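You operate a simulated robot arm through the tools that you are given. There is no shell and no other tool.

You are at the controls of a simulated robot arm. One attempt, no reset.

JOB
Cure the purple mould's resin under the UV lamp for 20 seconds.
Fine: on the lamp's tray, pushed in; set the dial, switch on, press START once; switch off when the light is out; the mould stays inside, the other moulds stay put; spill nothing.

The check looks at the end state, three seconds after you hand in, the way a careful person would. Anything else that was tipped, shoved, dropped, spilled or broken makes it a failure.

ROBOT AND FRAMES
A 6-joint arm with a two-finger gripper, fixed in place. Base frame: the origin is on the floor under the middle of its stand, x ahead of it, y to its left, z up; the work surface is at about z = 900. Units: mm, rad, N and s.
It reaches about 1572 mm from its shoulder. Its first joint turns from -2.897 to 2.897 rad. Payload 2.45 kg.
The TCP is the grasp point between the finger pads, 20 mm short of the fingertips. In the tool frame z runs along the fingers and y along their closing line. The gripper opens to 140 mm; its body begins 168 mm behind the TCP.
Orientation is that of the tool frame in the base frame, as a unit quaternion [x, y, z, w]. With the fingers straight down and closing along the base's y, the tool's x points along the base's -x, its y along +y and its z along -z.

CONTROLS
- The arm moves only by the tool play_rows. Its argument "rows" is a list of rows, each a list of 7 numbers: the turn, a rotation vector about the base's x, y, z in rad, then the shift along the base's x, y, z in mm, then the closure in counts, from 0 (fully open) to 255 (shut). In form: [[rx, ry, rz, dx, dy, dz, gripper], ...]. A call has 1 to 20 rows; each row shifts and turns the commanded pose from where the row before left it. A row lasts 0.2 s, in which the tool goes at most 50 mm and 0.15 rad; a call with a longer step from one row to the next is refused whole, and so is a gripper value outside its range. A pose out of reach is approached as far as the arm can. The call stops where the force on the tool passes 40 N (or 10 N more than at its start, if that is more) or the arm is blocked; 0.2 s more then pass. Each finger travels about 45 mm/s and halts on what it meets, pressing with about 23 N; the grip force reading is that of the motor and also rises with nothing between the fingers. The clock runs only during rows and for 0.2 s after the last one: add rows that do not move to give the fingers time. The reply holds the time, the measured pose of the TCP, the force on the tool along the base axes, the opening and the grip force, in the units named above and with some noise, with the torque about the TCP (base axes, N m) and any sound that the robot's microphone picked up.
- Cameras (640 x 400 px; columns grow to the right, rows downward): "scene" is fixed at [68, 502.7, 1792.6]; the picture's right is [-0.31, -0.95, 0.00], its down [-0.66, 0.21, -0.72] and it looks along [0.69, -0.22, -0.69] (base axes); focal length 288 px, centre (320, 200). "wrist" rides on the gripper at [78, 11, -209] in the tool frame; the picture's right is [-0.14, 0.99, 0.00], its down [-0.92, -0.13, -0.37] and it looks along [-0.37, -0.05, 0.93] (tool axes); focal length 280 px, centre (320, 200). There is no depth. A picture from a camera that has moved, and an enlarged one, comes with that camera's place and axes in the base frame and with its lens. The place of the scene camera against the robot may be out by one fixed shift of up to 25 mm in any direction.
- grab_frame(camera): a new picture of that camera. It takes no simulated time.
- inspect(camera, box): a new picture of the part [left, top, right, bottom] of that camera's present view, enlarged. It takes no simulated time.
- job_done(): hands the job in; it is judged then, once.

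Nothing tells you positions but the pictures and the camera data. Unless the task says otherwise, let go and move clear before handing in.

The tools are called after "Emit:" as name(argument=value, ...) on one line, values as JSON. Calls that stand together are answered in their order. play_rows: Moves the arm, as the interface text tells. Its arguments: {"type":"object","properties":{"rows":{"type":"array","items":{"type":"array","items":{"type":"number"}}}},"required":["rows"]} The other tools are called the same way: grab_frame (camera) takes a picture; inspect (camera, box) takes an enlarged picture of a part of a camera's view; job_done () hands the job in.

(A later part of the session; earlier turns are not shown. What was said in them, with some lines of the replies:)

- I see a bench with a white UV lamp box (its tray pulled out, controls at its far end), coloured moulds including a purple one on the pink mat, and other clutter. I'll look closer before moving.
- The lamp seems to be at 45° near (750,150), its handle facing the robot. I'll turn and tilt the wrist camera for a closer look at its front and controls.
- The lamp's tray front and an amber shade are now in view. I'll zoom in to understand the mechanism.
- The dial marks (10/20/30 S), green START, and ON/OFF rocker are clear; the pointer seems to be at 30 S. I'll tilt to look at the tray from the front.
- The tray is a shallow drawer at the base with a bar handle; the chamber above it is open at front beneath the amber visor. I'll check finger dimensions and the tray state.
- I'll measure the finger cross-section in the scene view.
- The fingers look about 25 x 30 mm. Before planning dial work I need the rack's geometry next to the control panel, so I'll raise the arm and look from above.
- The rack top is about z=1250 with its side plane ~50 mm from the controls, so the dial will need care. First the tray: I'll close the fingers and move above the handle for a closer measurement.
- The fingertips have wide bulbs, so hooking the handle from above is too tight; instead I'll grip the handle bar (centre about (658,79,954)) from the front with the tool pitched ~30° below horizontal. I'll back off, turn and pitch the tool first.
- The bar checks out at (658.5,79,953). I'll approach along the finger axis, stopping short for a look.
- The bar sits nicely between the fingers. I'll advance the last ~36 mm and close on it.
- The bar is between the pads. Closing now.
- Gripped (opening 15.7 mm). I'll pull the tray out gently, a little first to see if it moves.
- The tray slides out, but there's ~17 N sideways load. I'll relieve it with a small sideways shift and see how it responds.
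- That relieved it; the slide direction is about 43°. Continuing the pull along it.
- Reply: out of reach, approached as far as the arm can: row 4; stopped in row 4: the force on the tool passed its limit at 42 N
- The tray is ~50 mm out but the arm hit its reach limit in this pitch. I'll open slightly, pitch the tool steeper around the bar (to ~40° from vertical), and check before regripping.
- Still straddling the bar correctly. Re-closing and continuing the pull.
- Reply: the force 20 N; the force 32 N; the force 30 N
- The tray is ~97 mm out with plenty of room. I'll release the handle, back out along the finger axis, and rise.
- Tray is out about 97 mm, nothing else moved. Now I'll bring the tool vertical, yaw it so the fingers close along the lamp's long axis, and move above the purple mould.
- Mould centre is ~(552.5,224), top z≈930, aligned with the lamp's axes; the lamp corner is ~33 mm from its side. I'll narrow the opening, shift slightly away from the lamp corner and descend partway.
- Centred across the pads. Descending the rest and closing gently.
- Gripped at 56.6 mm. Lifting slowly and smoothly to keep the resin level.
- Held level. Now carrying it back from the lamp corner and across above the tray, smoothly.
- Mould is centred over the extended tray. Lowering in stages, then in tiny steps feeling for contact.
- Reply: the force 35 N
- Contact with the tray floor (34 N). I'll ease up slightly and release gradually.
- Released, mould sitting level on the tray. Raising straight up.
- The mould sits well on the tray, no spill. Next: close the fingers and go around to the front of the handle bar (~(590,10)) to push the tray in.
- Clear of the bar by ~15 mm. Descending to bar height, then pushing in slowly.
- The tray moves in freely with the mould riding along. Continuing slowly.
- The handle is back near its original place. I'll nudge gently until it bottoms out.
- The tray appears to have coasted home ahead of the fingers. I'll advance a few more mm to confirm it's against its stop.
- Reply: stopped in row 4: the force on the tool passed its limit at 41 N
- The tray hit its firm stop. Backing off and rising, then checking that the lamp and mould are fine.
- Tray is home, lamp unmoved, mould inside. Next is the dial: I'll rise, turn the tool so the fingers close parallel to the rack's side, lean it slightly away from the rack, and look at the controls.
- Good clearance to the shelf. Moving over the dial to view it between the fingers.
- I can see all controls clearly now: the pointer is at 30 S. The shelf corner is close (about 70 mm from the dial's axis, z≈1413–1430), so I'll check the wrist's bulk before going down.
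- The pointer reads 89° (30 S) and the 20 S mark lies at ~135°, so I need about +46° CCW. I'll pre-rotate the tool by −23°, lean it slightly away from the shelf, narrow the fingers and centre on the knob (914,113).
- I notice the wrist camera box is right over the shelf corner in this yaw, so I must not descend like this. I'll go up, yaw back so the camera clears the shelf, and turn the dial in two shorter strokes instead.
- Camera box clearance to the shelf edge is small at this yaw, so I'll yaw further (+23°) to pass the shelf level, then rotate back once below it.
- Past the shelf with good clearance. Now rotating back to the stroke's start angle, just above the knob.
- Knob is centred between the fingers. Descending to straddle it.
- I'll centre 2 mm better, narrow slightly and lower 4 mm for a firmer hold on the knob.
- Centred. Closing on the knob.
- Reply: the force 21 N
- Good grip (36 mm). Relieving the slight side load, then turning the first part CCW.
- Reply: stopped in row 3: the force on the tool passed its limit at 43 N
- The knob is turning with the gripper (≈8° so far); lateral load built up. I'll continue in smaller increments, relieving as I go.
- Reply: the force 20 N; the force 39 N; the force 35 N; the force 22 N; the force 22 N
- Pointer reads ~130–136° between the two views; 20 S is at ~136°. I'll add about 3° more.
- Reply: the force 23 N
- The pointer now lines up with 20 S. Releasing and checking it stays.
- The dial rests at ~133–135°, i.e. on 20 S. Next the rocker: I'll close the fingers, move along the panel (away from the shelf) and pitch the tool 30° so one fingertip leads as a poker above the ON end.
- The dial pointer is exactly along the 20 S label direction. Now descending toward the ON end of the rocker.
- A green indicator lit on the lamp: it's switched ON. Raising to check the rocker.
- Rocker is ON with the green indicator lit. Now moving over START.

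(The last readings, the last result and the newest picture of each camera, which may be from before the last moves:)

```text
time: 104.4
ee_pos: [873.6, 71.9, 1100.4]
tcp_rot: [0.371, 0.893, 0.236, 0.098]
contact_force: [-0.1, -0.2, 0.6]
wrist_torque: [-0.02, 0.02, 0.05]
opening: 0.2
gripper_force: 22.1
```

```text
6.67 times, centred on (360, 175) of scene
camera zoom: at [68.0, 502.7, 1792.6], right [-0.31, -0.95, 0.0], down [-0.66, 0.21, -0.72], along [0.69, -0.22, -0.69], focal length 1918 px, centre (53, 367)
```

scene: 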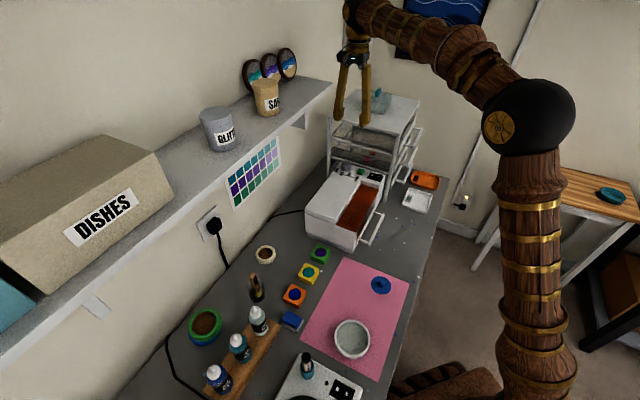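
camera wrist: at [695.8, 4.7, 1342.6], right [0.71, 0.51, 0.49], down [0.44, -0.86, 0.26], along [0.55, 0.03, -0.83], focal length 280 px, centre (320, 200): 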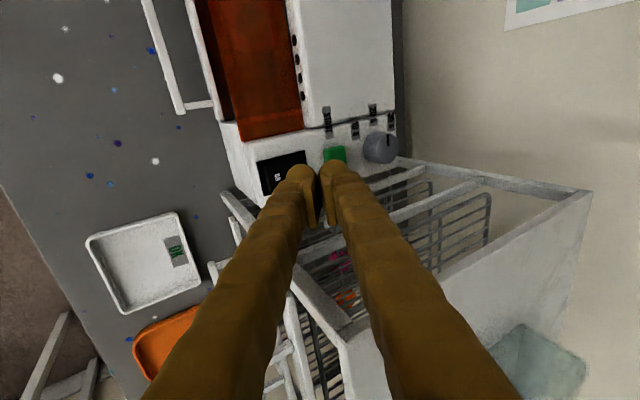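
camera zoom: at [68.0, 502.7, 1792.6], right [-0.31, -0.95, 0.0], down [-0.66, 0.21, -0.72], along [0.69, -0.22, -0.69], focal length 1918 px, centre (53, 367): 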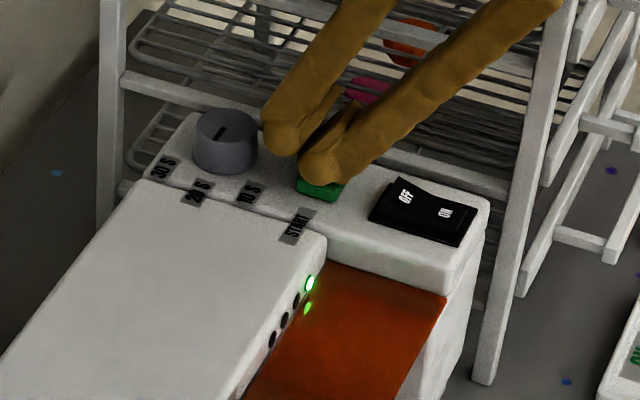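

Emit:
play_rows(rows=[[0, 0, 0, 0, 0, -1.5, 255], [0, 0, 0, 0, 0, -1.5, 255], [0, 0, 0, 0, 0, 0, 255]])

Emit:
inspect(camera="scene", box=[330, 145, 390, 205])

```text
time: 105.2
ee_pos: [873.7, 71.7, 1095.5]
tcp_rot: [0.371, 0.893, 0.235, 0.097]
contact_force: [0.3, 0.7, -0.8]
wrist_torque: [0.01, 0.0, -0.01]
opening: 0.0
gripper_force: 23.3
```

```text
6.67 times, centred on (360, 175) of scene
camera zoom: at [68.0, 502.7, 1792.6], right [-0.31, -0.95, 0.0], down [-0.66, 0.21, -0.72], along [0.69, -0.22, -0.69], focal length 1918 px, centre (53, 367)
```

zoom: 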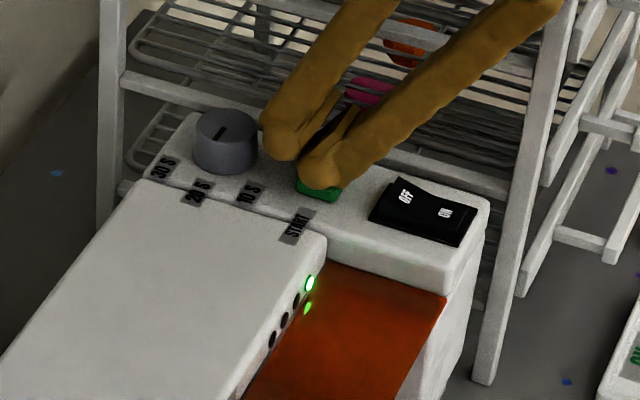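

Emit:
play_rows(rows=[[0, 0, 0, 0, 0, -1, 255], [0, 0, 0, 0, 0, -1, 255], [0, 0, 0, 0, 0, 0, 255]])

Emit:
inspect(camera="scene", box=[330, 145, 390, 205])

```text
time: 106.0
ee_pos: [872.9, 71.2, 1093.6]
tcp_rot: [0.371, 0.893, 0.235, 0.097]
contact_force: [-0.1, -0.6, 1.0]
wrist_torque: [-0.01, 0.02, 0.01]
opening: 0.0
gripper_force: 23.2
```

```text
6.67 times, centred on (360, 175) of scene
camera zoom: at [68.0, 502.7, 1792.6], right [-0.31, -0.95, 0.0], down [-0.66, 0.21, -0.72], along [0.69, -0.22, -0.69], focal length 1918 px, centre (53, 367)
```

zoom: 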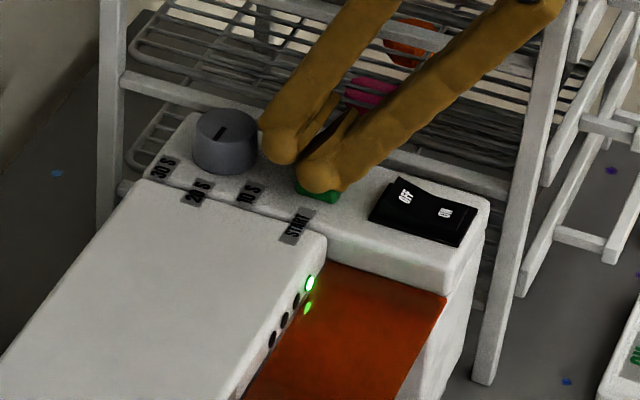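

Emit:
play_rows(rows=[[0, 0, 0, 0, 0, -1, 255], [0, 0, 0, 0, 0, -1, 255], [0, 0, 0, 0, 0, 0, 255]])

Emit:
inspect(camera="scene", box=[330, 145, 390, 205])

```text
time: 106.8
ee_pos: [873.7, 70.7, 1092.6]
tcp_rot: [0.371, 0.893, 0.235, 0.097]
contact_force: [0.5, -0.1, 1.5]
wrist_torque: [0.0, 0.01, -0.02]
opening: 0.2
gripper_force: 23.0
heard: click
```

```text
6.67 times, centred on (360, 175) of scene
camera zoom: at [68.0, 502.7, 1792.6], right [-0.31, -0.95, 0.0], down [-0.66, 0.21, -0.72], along [0.69, -0.22, -0.69], focal length 1918 px, centre (53, 367)
```

zoom: 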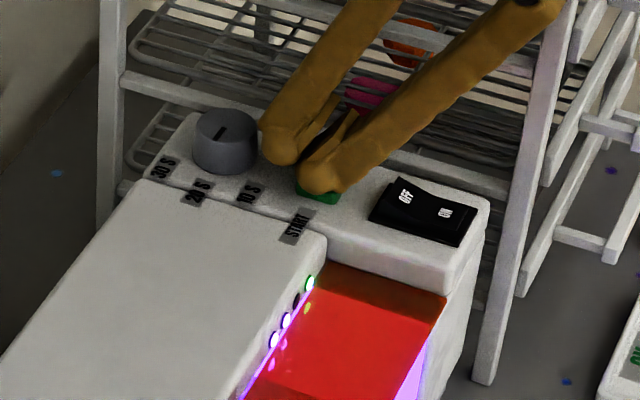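

Click heard and the UV light is on. Lifting off the button and moving to wait above the rocker's OFF end.

Emit:
play_rows(rows=[[0, 0, 0, 0, 0, 5, 255], [0, 0, 0, 0, 0, 12, 255], [0, 0, 0, 0, 0, 15, 255], [0, 0, 0, 0, 0, 10, 255], [0, 0, 0, -9, -9, 0, 255], [0, 0, 0, -12, -12, 0, 255], [0, 0, 0, -9, -9, 0, 255], [0, 0, 0, -3.5, -3, 0, 255], [0, 0, 0, 0, 0, 0, 255]])

Emit:
grab_frame(camera="scene")

Emit:
inspect(camera="scene", box=[330, 140, 410, 200])

Emit:
inspect(camera="wrist", box=[200, 60, 420, 240])

```text
time: 108.8
ee_pos: [839.4, 39.7, 1134.4]
tcp_rot: [0.371, 0.893, 0.235, 0.098]
contact_force: [0.0, 0.0, 0.6]
wrist_torque: [0.01, 0.03, 0.0]
opening: 0.1
gripper_force: 23.0
```

```text
taken
```

scene: 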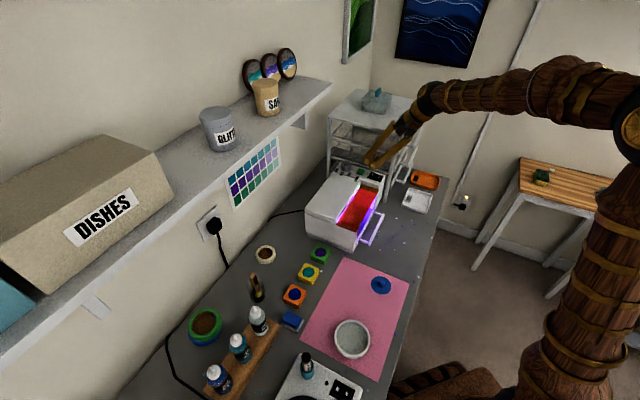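

```text
6.67 times, centred on (370, 170) of scene
camera zoom: at [68.0, 502.7, 1792.6], right [-0.31, -0.95, 0.0], down [-0.66, 0.21, -0.72], along [0.69, -0.22, -0.69], focal length 1918 px, centre (-13, 400)
```

zoom: 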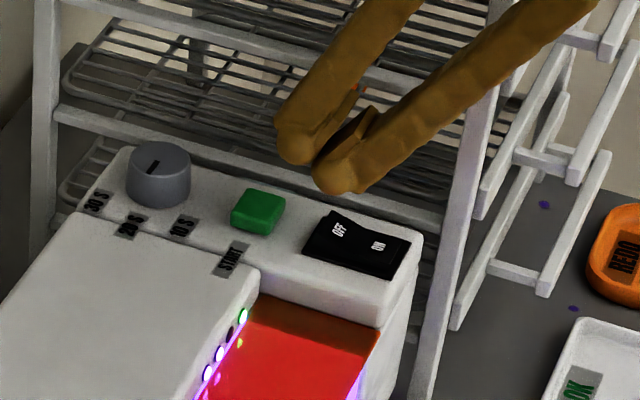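

```text
2.22 times, centred on (310, 150) of wrist
camera zoom: at [717.4, 29.2, 1321.9], right [0.71, 0.51, 0.49], down [0.44, -0.86, 0.26], along [0.55, 0.03, -0.83], focal length 623 px, centre (342, 311)
```

zoom: 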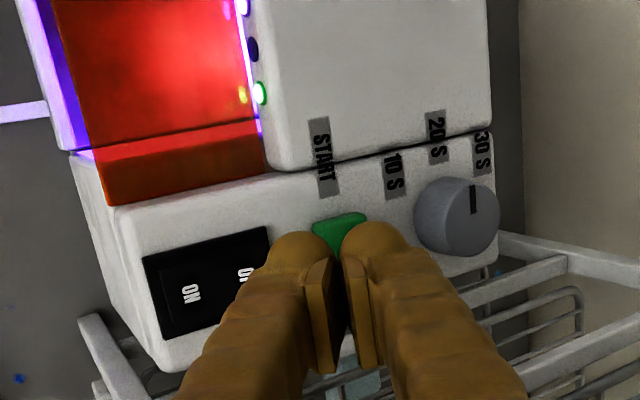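

The UV light is running. Waiting out the 20 seconds above the rocker.

Emit:
play_rows(rows=[[0, 0, 0, 0, 0, 0, 255], [0, 0, 0, 0, 0, 0, 255], [0, 0, 0, 0, 0, 0, 255], [0, 0, 0, 0, 0, 0, 255], [0, 0, 0, 0, 0, 0, 255], [0, 0, 0, 0, 0, 0, 255], [0, 0, 0, 0, 0, 0, 255], [0, 0, 0, 0, 0, 0, 255], [0, 0, 0, 0, 0, 0, 255], [0, 0, 0, 0, 0, 0, 255], [0, 0, 0, 0, 0, 0, 255], [0, 0, 0, 0, 0, 0, 255], [0, 0, 0, 0, 0, 0, 255], [0, 0, 0, 0, 0, 0, 255], [0, 0, 0, 0, 0, 0, 255], [0, 0, 0, 0, 0, 0, 255], [0, 0, 0, 0, 0, 0, 255], [0, 0, 0, 0, 0, 0, 255], [0, 0, 0, 0, 0, 0, 255], [0, 0, 0, 0, 0, 0, 255]])

Emit:
inspect(camera="scene", box=[300, 150, 420, 250])

```text
time: 113.0
ee_pos: [840.0, 39.0, 1134.4]
tcp_rot: [0.37, 0.893, 0.235, 0.097]
contact_force: [0.3, -0.5, -0.9]
wrist_torque: [0.04, -0.01, 0.04]
opening: 0.2
gripper_force: 22.6
```

```text
4.00 times, centred on (360, 200) of scene
camera zoom: at [68.0, 502.7, 1792.6], right [-0.31, -0.95, 0.0], down [-0.66, 0.21, -0.72], along [0.69, -0.22, -0.69], focal length 1151 px, centre (160, 200)
```

zoom: 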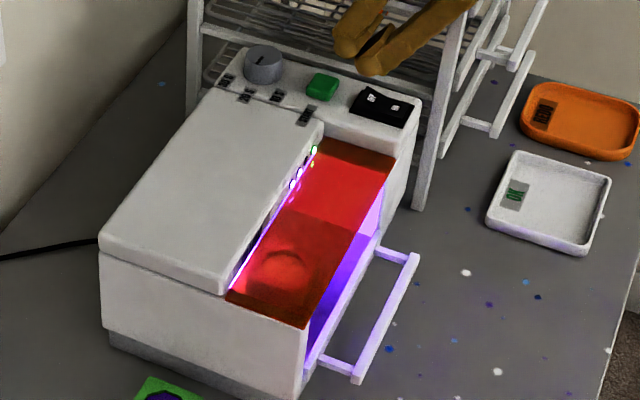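

Emit:
play_rows(rows=[[0, 0, 0, 0, 0, 0, 255], [0, 0, 0, 0, 0, 0, 255], [0, 0, 0, 0, 0, 0, 255], [0, 0, 0, 0, 0, 0, 255], [0, 0, 0, 0, 0, 0, 255], [0, 0, 0, 0, 0, 0, 255], [0, 0, 0, 0, 0, 0, 255], [0, 0, 0, 0, 0, 0, 255], [0, 0, 0, 0, 0, 0, 255], [0, 0, 0, 0, 0, 0, 255], [0, 0, 0, 0, 0, 0, 255], [0, 0, 0, 0, 0, 0, 255], [0, 0, 0, 0, 0, 0, 255], [0, 0, 0, 0, 0, 0, 255], [0, 0, 0, 0, 0, 0, 255], [0, 0, 0, 0, 0, 0, 255], [0, 0, 0, 0, 0, 0, 255], [0, 0, 0, 0, 0, 0, 255], [0, 0, 0, 0, 0, 0, 255], [0, 0, 0, 0, 0, 0, 255]])

Emit:
inspect(camera="scene", box=[300, 150, 420, 250])

```text
time: 117.2
ee_pos: [839.7, 39.4, 1133.5]
tcp_rot: [0.37, 0.893, 0.235, 0.098]
contact_force: [-0.4, -0.6, -0.6]
wrist_torque: [-0.02, 0.0, 0.03]
opening: 0.0
gripper_force: 23.1
```

```text
4.00 times, centred on (360, 200) of scene
camera zoom: at [68.0, 502.7, 1792.6], right [-0.31, -0.95, 0.0], down [-0.66, 0.21, -0.72], along [0.69, -0.22, -0.69], focal length 1151 px, centre (160, 200)
```

zoom: 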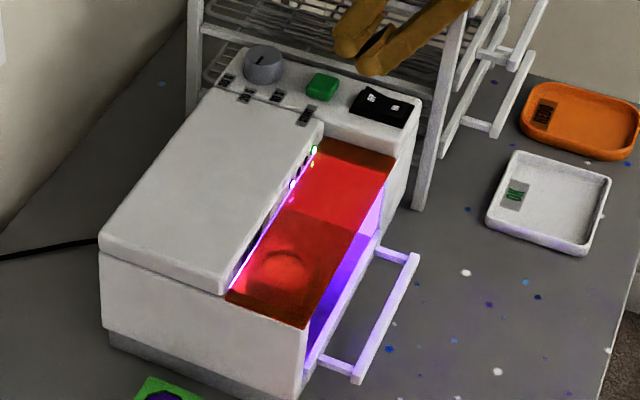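

One of the two timer LEDs has gone out after 10 s, confirming the 20 s setting. Waiting for the rest.

Emit:
play_rows(rows=[[0, 0, 0, 0, 0, 0, 255], [0, 0, 0, 0, 0, 0, 255], [0, 0, 0, 0, 0, 0, 255], [0, 0, 0, 0, 0, 0, 255], [0, 0, 0, 0, 0, 0, 255], [0, 0, 0, 0, 0, 0, 255], [0, 0, 0, 0, 0, 0, 255], [0, 0, 0, 0, 0, 0, 255], [0, 0, 0, 0, 0, 0, 255], [0, 0, 0, 0, 0, 0, 255], [0, 0, 0, 0, 0, 0, 255], [0, 0, 0, 0, 0, 0, 255], [0, 0, 0, 0, 0, 0, 255], [0, 0, 0, 0, 0, 0, 255], [0, 0, 0, 0, 0, 0, 255], [0, 0, 0, 0, 0, 0, 255], [0, 0, 0, 0, 0, 0, 255], [0, 0, 0, 0, 0, 0, 255], [0, 0, 0, 0, 0, 0, 255], [0, 0, 0, 0, 0, 0, 255]])

Emit:
play_rows(rows=[[0, 0, 0, 0, 0, 0, 255], [0, 0, 0, 0, 0, 0, 255], [0, 0, 0, 0, 0, 0, 255], [0, 0, 0, 0, 0, 0, 255], [0, 0, 0, 0, 0, 0, 255], [0, 0, 0, 0, 0, 0, 255], [0, 0, 0, 0, 0, 0, 255], [0, 0, 0, 0, 0, 0, 255], [0, 0, 0, 0, 0, 0, 255], [0, 0, 0, 0, 0, 0, 255], [0, 0, 0, 0, 0, 0, 255], [0, 0, 0, 0, 0, 0, 255], [0, 0, 0, 0, 0, 0, 255], [0, 0, 0, 0, 0, 0, 255], [0, 0, 0, 0, 0, 0, 255], [0, 0, 0, 0, 0, 0, 255], [0, 0, 0, 0, 0, 0, 255], [0, 0, 0, 0, 0, 0, 255], [0, 0, 0, 0, 0, 0, 255], [0, 0, 0, 0, 0, 0, 255]])

Emit:
inspect(camera="scene", box=[300, 150, 420, 250])

```text
time: 121.4
ee_pos: [839.0, 39.3, 1134.4]
tcp_rot: [0.37, 0.893, 0.235, 0.097]
contact_force: [0.0, -0.1, 0.1]
wrist_torque: [-0.03, 0.01, -0.03]
opening: 0.0
gripper_force: 22.9
```

```text
time: 125.6
ee_pos: [839.3, 39.0, 1134.1]
tcp_rot: [0.371, 0.893, 0.235, 0.098]
contact_force: [0.5, 0.3, 0.2]
wrist_torque: [-0.01, -0.01, 0.01]
opening: 0.0
gripper_force: 23.1
```

```text
4.00 times, centred on (360, 200) of scene
camera zoom: at [68.0, 502.7, 1792.6], right [-0.31, -0.95, 0.0], down [-0.66, 0.21, -0.72], along [0.69, -0.22, -0.69], focal length 1151 px, centre (160, 200)
```

zoom: 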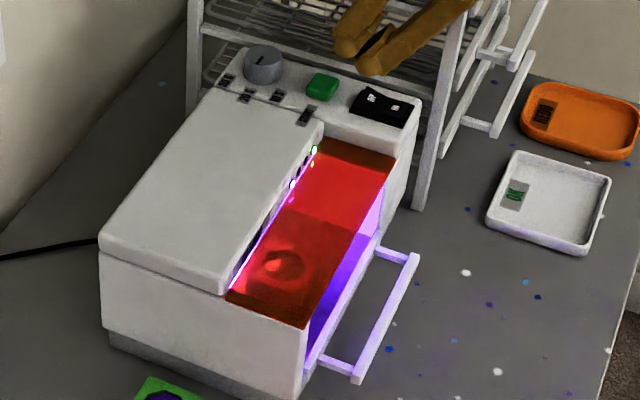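

Emit:
play_rows(rows=[[0, 0, 0, 0, 0, 0, 255], [0, 0, 0, 0, 0, 0, 255], [0, 0, 0, 0, 0, 0, 255], [0, 0, 0, 0, 0, 0, 255], [0, 0, 0, 0, 0, 0, 255], [0, 0, 0, 0, 0, 0, 255], [0, 0, 0, 0, 0, 0, 255], [0, 0, 0, 0, 0, 0, 255]])

Emit:
inspect(camera="scene", box=[300, 150, 420, 250])

```text
time: 127.4
ee_pos: [838.6, 39.2, 1134.2]
tcp_rot: [0.371, 0.893, 0.235, 0.098]
contact_force: [0.5, 0.4, 0.0]
wrist_torque: [0.01, -0.02, 0.04]
opening: 0.0
gripper_force: 22.7
```

```text
4.00 times, centred on (360, 200) of scene
camera zoom: at [68.0, 502.7, 1792.6], right [-0.31, -0.95, 0.0], down [-0.66, 0.21, -0.72], along [0.69, -0.22, -0.69], focal length 1151 px, centre (160, 200)
```

zoom: 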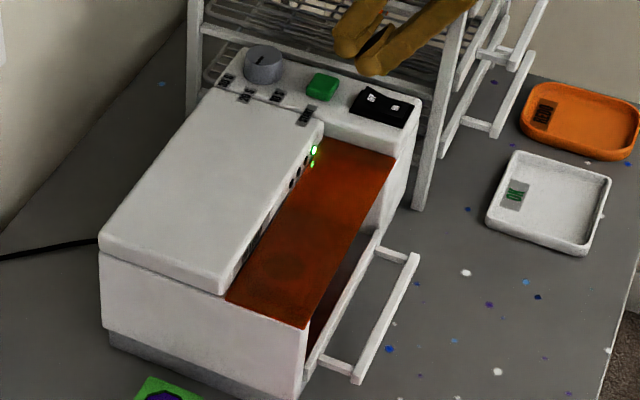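

The light is out. Now pressing the OFF end of the rocker.

Emit:
play_rows(rows=[[0, 0, 0, 0, 0, -12, 255], [0, 0, 0, 0, 0, -12, 255], [0, 0, 0, 0, 0, -4, 255], [0, 0, 0, 0, 0, -2, 255], [0, 0, 0, 0, 0, 0, 255]])

Emit:
inspect(camera="scene", box=[340, 145, 400, 205])

```text
time: 128.6
ee_pos: [839.5, 38.7, 1104.7]
tcp_rot: [0.37, 0.893, 0.235, 0.098]
contact_force: [-0.1, -0.3, 0.4]
wrist_torque: [-0.02, 0.0, 0.04]
opening: 0.3
gripper_force: 23.1
```

```text
6.67 times, centred on (370, 175) of scene
camera zoom: at [68.0, 502.7, 1792.6], right [-0.31, -0.95, 0.0], down [-0.66, 0.21, -0.72], along [0.69, -0.22, -0.69], focal length 1918 px, centre (-13, 367)
```

zoom: 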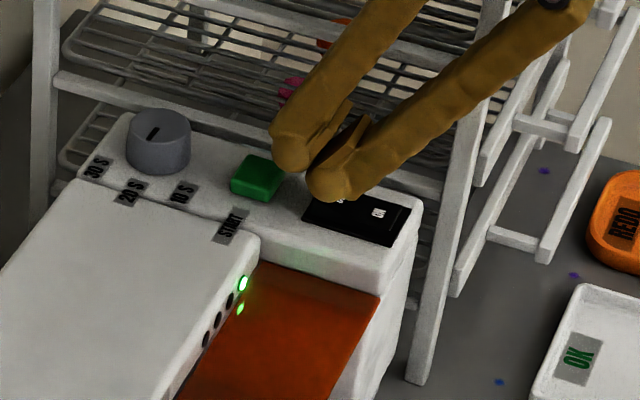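

Emit:
play_rows(rows=[[0, 0, 0, 0, 0, -2, 255], [0, 0, 0, 0, 0, -2, 255], [0, 0, 0, 0, 0, 0, 255]])

Emit:
inspect(camera="scene", box=[340, 145, 400, 205])

```text
time: 129.4
ee_pos: [838.4, 38.0, 1100.1]
tcp_rot: [0.371, 0.893, 0.235, 0.097]
contact_force: [1.3, 0.0, 0.7]
wrist_torque: [0.02, 0.02, -0.01]
opening: 0.0
gripper_force: 22.9
```

```text
6.67 times, centred on (370, 175) of scene
camera zoom: at [68.0, 502.7, 1792.6], right [-0.31, -0.95, 0.0], down [-0.66, 0.21, -0.72], along [0.69, -0.22, -0.69], focal length 1918 px, centre (-13, 367)
```

zoom: 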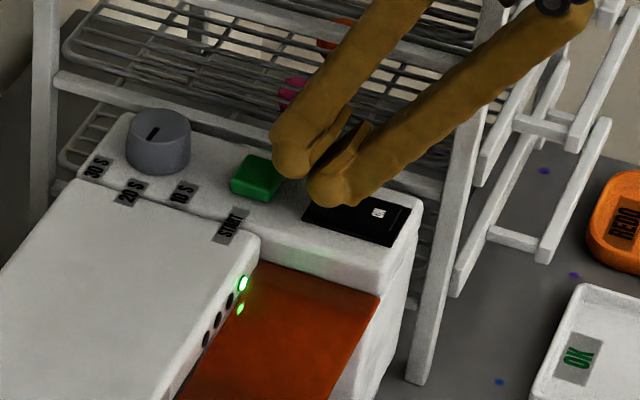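

Emit:
play_rows(rows=[[0, 0, 0, 0, 0, -1.5, 255], [0, 0, 0, 0, 0, -1.5, 255], [0, 0, 0, 0, 0, 0, 255]])

Emit:
inspect(camera="scene", box=[340, 145, 400, 205])

```text
time: 130.2
ee_pos: [839.3, 37.4, 1098.0]
tcp_rot: [0.37, 0.893, 0.235, 0.098]
contact_force: [0.2, 0.6, 0.1]
wrist_torque: [-0.01, -0.04, 0.0]
opening: 0.0
gripper_force: 22.9
```

```text
6.67 times, centred on (370, 175) of scene
camera zoom: at [68.0, 502.7, 1792.6], right [-0.31, -0.95, 0.0], down [-0.66, 0.21, -0.72], along [0.69, -0.22, -0.69], focal length 1918 px, centre (-13, 367)
```

zoom: 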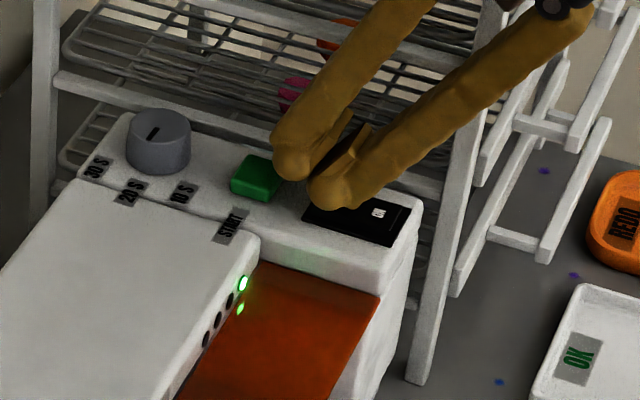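

Emit:
play_rows(rows=[[0, 0, 0, 0, 0, -1, 255], [0, 0, 0, 0, 0, -1, 255], [0, 0, 0, 0, 0, 0, 255]])

Emit:
inspect(camera="scene", box=[340, 145, 400, 205])

Emit:
inspect(camera="wrist", box=[220, 80, 420, 230])

```text
time: 131.0
ee_pos: [840.3, 37.1, 1096.5]
tcp_rot: [0.371, 0.893, 0.235, 0.098]
contact_force: [-0.5, -0.7, 2.1]
wrist_torque: [0.0, 0.02, -0.02]
opening: 0.0
gripper_force: 22.7
```

```text
6.67 times, centred on (370, 175) of scene
camera zoom: at [68.0, 502.7, 1792.6], right [-0.31, -0.95, 0.0], down [-0.66, 0.21, -0.72], along [0.69, -0.22, -0.69], focal length 1918 px, centre (-13, 367)
```

zoom: 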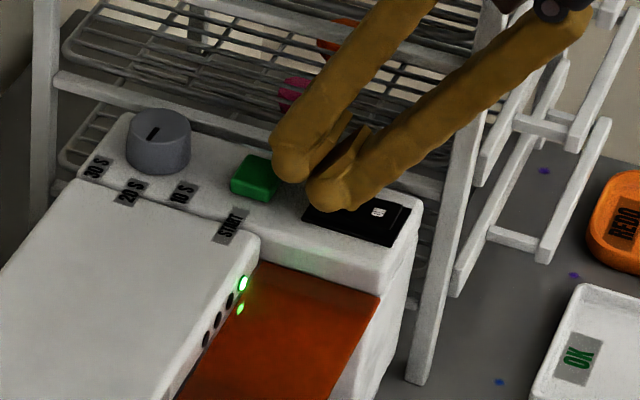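

```text
2.67 times, centred on (320, 155) of wrist
camera zoom: at [718.8, 27.0, 1283.3], right [0.71, 0.51, 0.49], down [0.44, -0.86, 0.26], along [0.55, 0.03, -0.83], focal length 748 px, centre (320, 320)
```

zoom: 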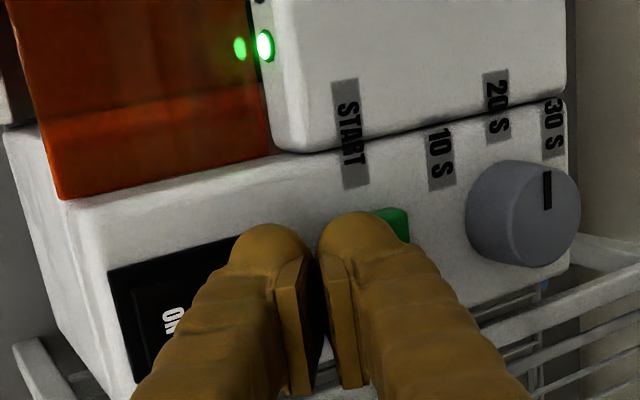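

Emit:
play_rows(rows=[[0, 0, 0, 0, 0, -1, 255], [0, 0, 0, 0, 0, -1, 255], [0, 0, 0, 0, 0, 0, 255]])

Emit:
inspect(camera="scene", box=[340, 145, 400, 205])

```text
time: 131.8
ee_pos: [841.3, 37.0, 1093.6]
tcp_rot: [0.371, 0.893, 0.235, 0.097]
contact_force: [0.2, -0.6, 1.0]
wrist_torque: [0.0, -0.03, 0.03]
opening: 0.1
gripper_force: 23.4
```

```text
6.67 times, centred on (370, 175) of scene
camera zoom: at [68.0, 502.7, 1792.6], right [-0.31, -0.95, 0.0], down [-0.66, 0.21, -0.72], along [0.69, -0.22, -0.69], focal length 1918 px, centre (-13, 367)
```

zoom: 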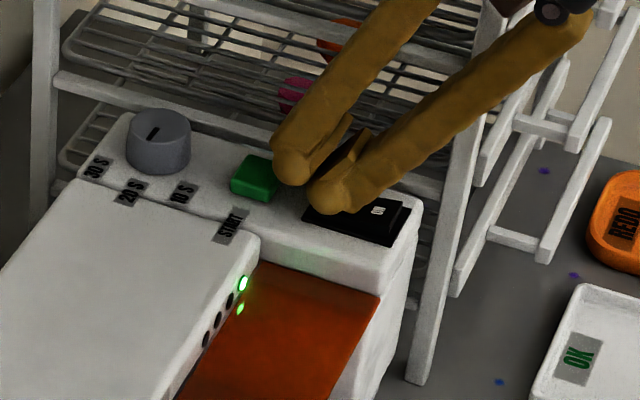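

Emit:
play_rows(rows=[[0, 0, 0, 0, 0, -1, 255], [0, 0, 0, 0, 0, 0, 255]])

Emit:
inspect(camera="scene", box=[340, 145, 400, 205])

```text
time: 132.4
ee_pos: [839.6, 37.3, 1091.3]
tcp_rot: [0.371, 0.893, 0.235, 0.098]
contact_force: [1.0, 0.3, 0.2]
wrist_torque: [0.01, 0.04, 0.02]
opening: 0.0
gripper_force: 23.6
```

```text
6.67 times, centred on (370, 175) of scene
camera zoom: at [68.0, 502.7, 1792.6], right [-0.31, -0.95, 0.0], down [-0.66, 0.21, -0.72], along [0.69, -0.22, -0.69], focal length 1918 px, centre (-13, 367)
```

zoom: 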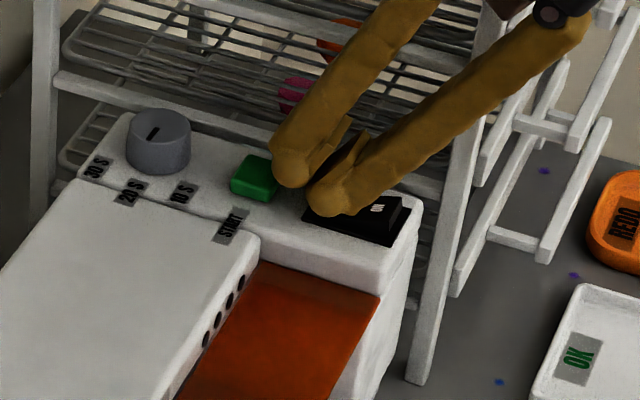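

The indicator went out: the lamp is OFF. Lifting straight up and retreating clear.

Emit:
play_rows(rows=[[0, 0, 0, 0, 0, 5, 255], [0, 0, 0, 0, 0, 15, 255], [0, 0, 0, 0, 0, 25, 255], [0, 0, 0, -10, -10, 30, 255], [0, 0, 0, -15, -15, 30, 255], [0, 0, 0, -20, -20, 30, 255], [0, 0, 0, -25, -25, 30, 255], [0, 0, 0, -25, -25, 30, 255], [0, 0, 0, -25, -25, 30, 255], [0, 0, 0, 0, 0, 0, 255]])

Emit:
grab_frame(camera="scene")

Emit:
inspect(camera="scene", box=[300, 140, 420, 240])

Emit:
grab_frame(camera="wrist")

```text
time: 134.6
ee_pos: [722.7, -80.7, 1317.8]
tcp_rot: [0.371, 0.893, 0.235, 0.098]
contact_force: [-0.3, -0.2, 0.5]
wrist_torque: [0.04, 0.02, 0.0]
opening: 0.0
gripper_force: 23.3
```

```text
taken
```

scene: 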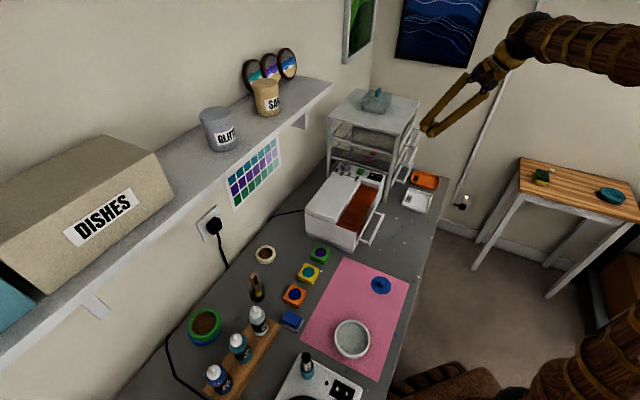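

```text
4.00 times, centred on (360, 190) of scene
camera zoom: at [68.0, 502.7, 1792.6], right [-0.31, -0.95, 0.0], down [-0.66, 0.21, -0.72], along [0.69, -0.22, -0.69], focal length 1151 px, centre (160, 240)
```

zoom: 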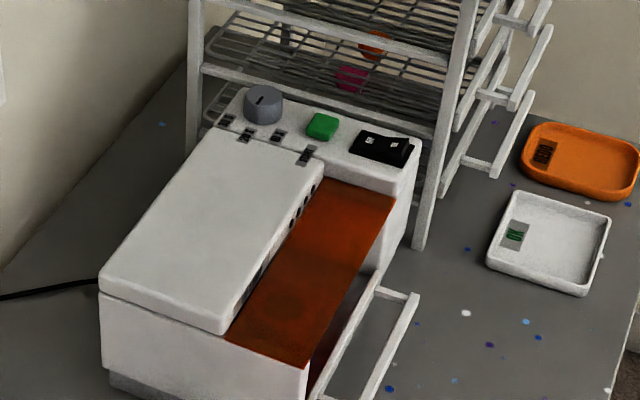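

```text
taken
camera wrist: at [599.8, -90.8, 1505.0], right [0.71, 0.51, 0.49], down [0.44, -0.86, 0.26], along [0.55, 0.03, -0.83], focal length 280 px, centre (320, 200)
```

wrist: 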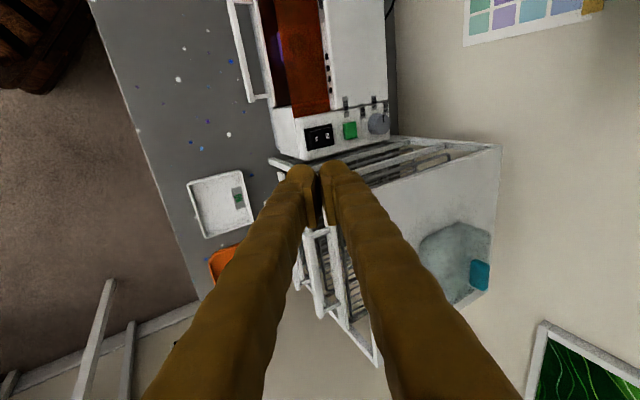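

Everything looks right; one last check of the mould inside, the dial and the tray.

Emit:
inspect(camera="wrist", box=[220, 0, 420, 160])

Emit:
inspect(camera="scene", box=[250, 200, 410, 320])

Emit:
inspect(camera="scene", box=[340, 155, 390, 195])

```text
2.50 times, centred on (320, 80) of wrist
camera zoom: at [599.8, -90.8, 1505.0], right [0.71, 0.51, 0.49], down [0.44, -0.86, 0.26], along [0.55, 0.03, -0.83], focal length 701 px, centre (320, 500)
```

zoom: 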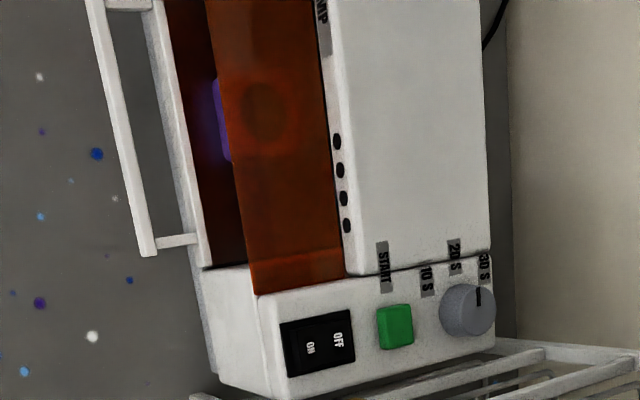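

```text
3.33 times, centred on (330, 260) of scene
camera zoom: at [68.0, 502.7, 1792.6], right [-0.31, -0.95, 0.0], down [-0.66, 0.21, -0.72], along [0.69, -0.22, -0.69], focal length 959 px, centre (287, 0)
```

zoom: 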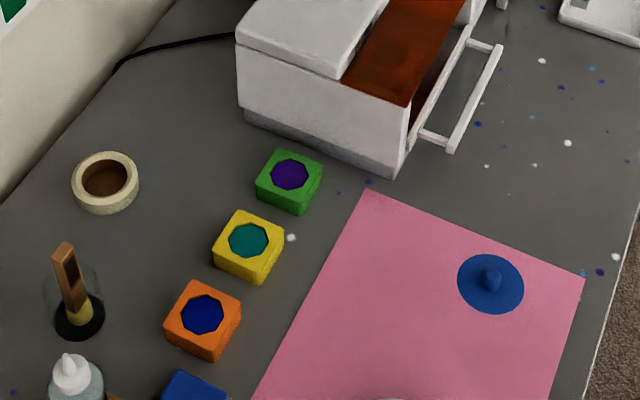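

```text
10.00 times, centred on (365, 175) of scene
camera zoom: at [68.0, 502.7, 1792.6], right [-0.31, -0.95, 0.0], down [-0.66, 0.21, -0.72], along [0.69, -0.22, -0.69], focal length 2876 px, centre (-130, 450)
```

zoom: 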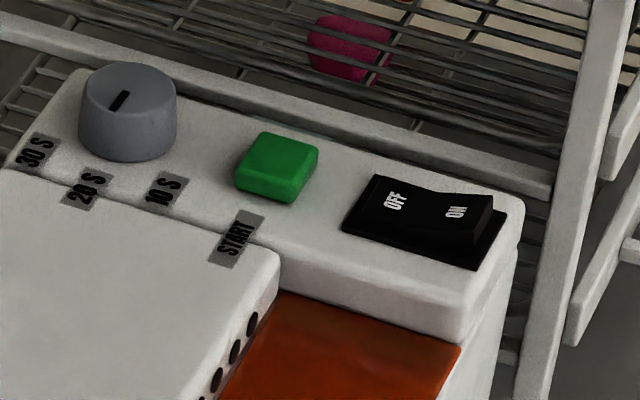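

The purple mould is on the pushed-in tray inside the lamp, the dial is at 20 S and the rocker is OFF with the light out. The other moulds haven't moved, nothing is spilled, and the arm is clear, so I'm handing in.

Emit:
job_done()

```text
The job is handed in.
```

I cured the purple mould under the UV lamp for 20 seconds and handed the job in; I haven't seen the check's verdict.

- **Mould:** it sits on the lamp's tray, pushed in until it met its stop. I saw no spilled resin.
- **Cure:** I set the dial to 20 S (it had been at 30 S), switched on and pressed START once. A click sounded and the light came on. One timer LED went out after about 10 s, and the light was out when I checked at about 20 s.
- **Switch-off:** I pressed OFF only after the light was out, and the green indicator went dark.
- **Everything else:** in the final pictures, the lamp and the other moulds are where they started. The gripper is empty and clear of the bench.
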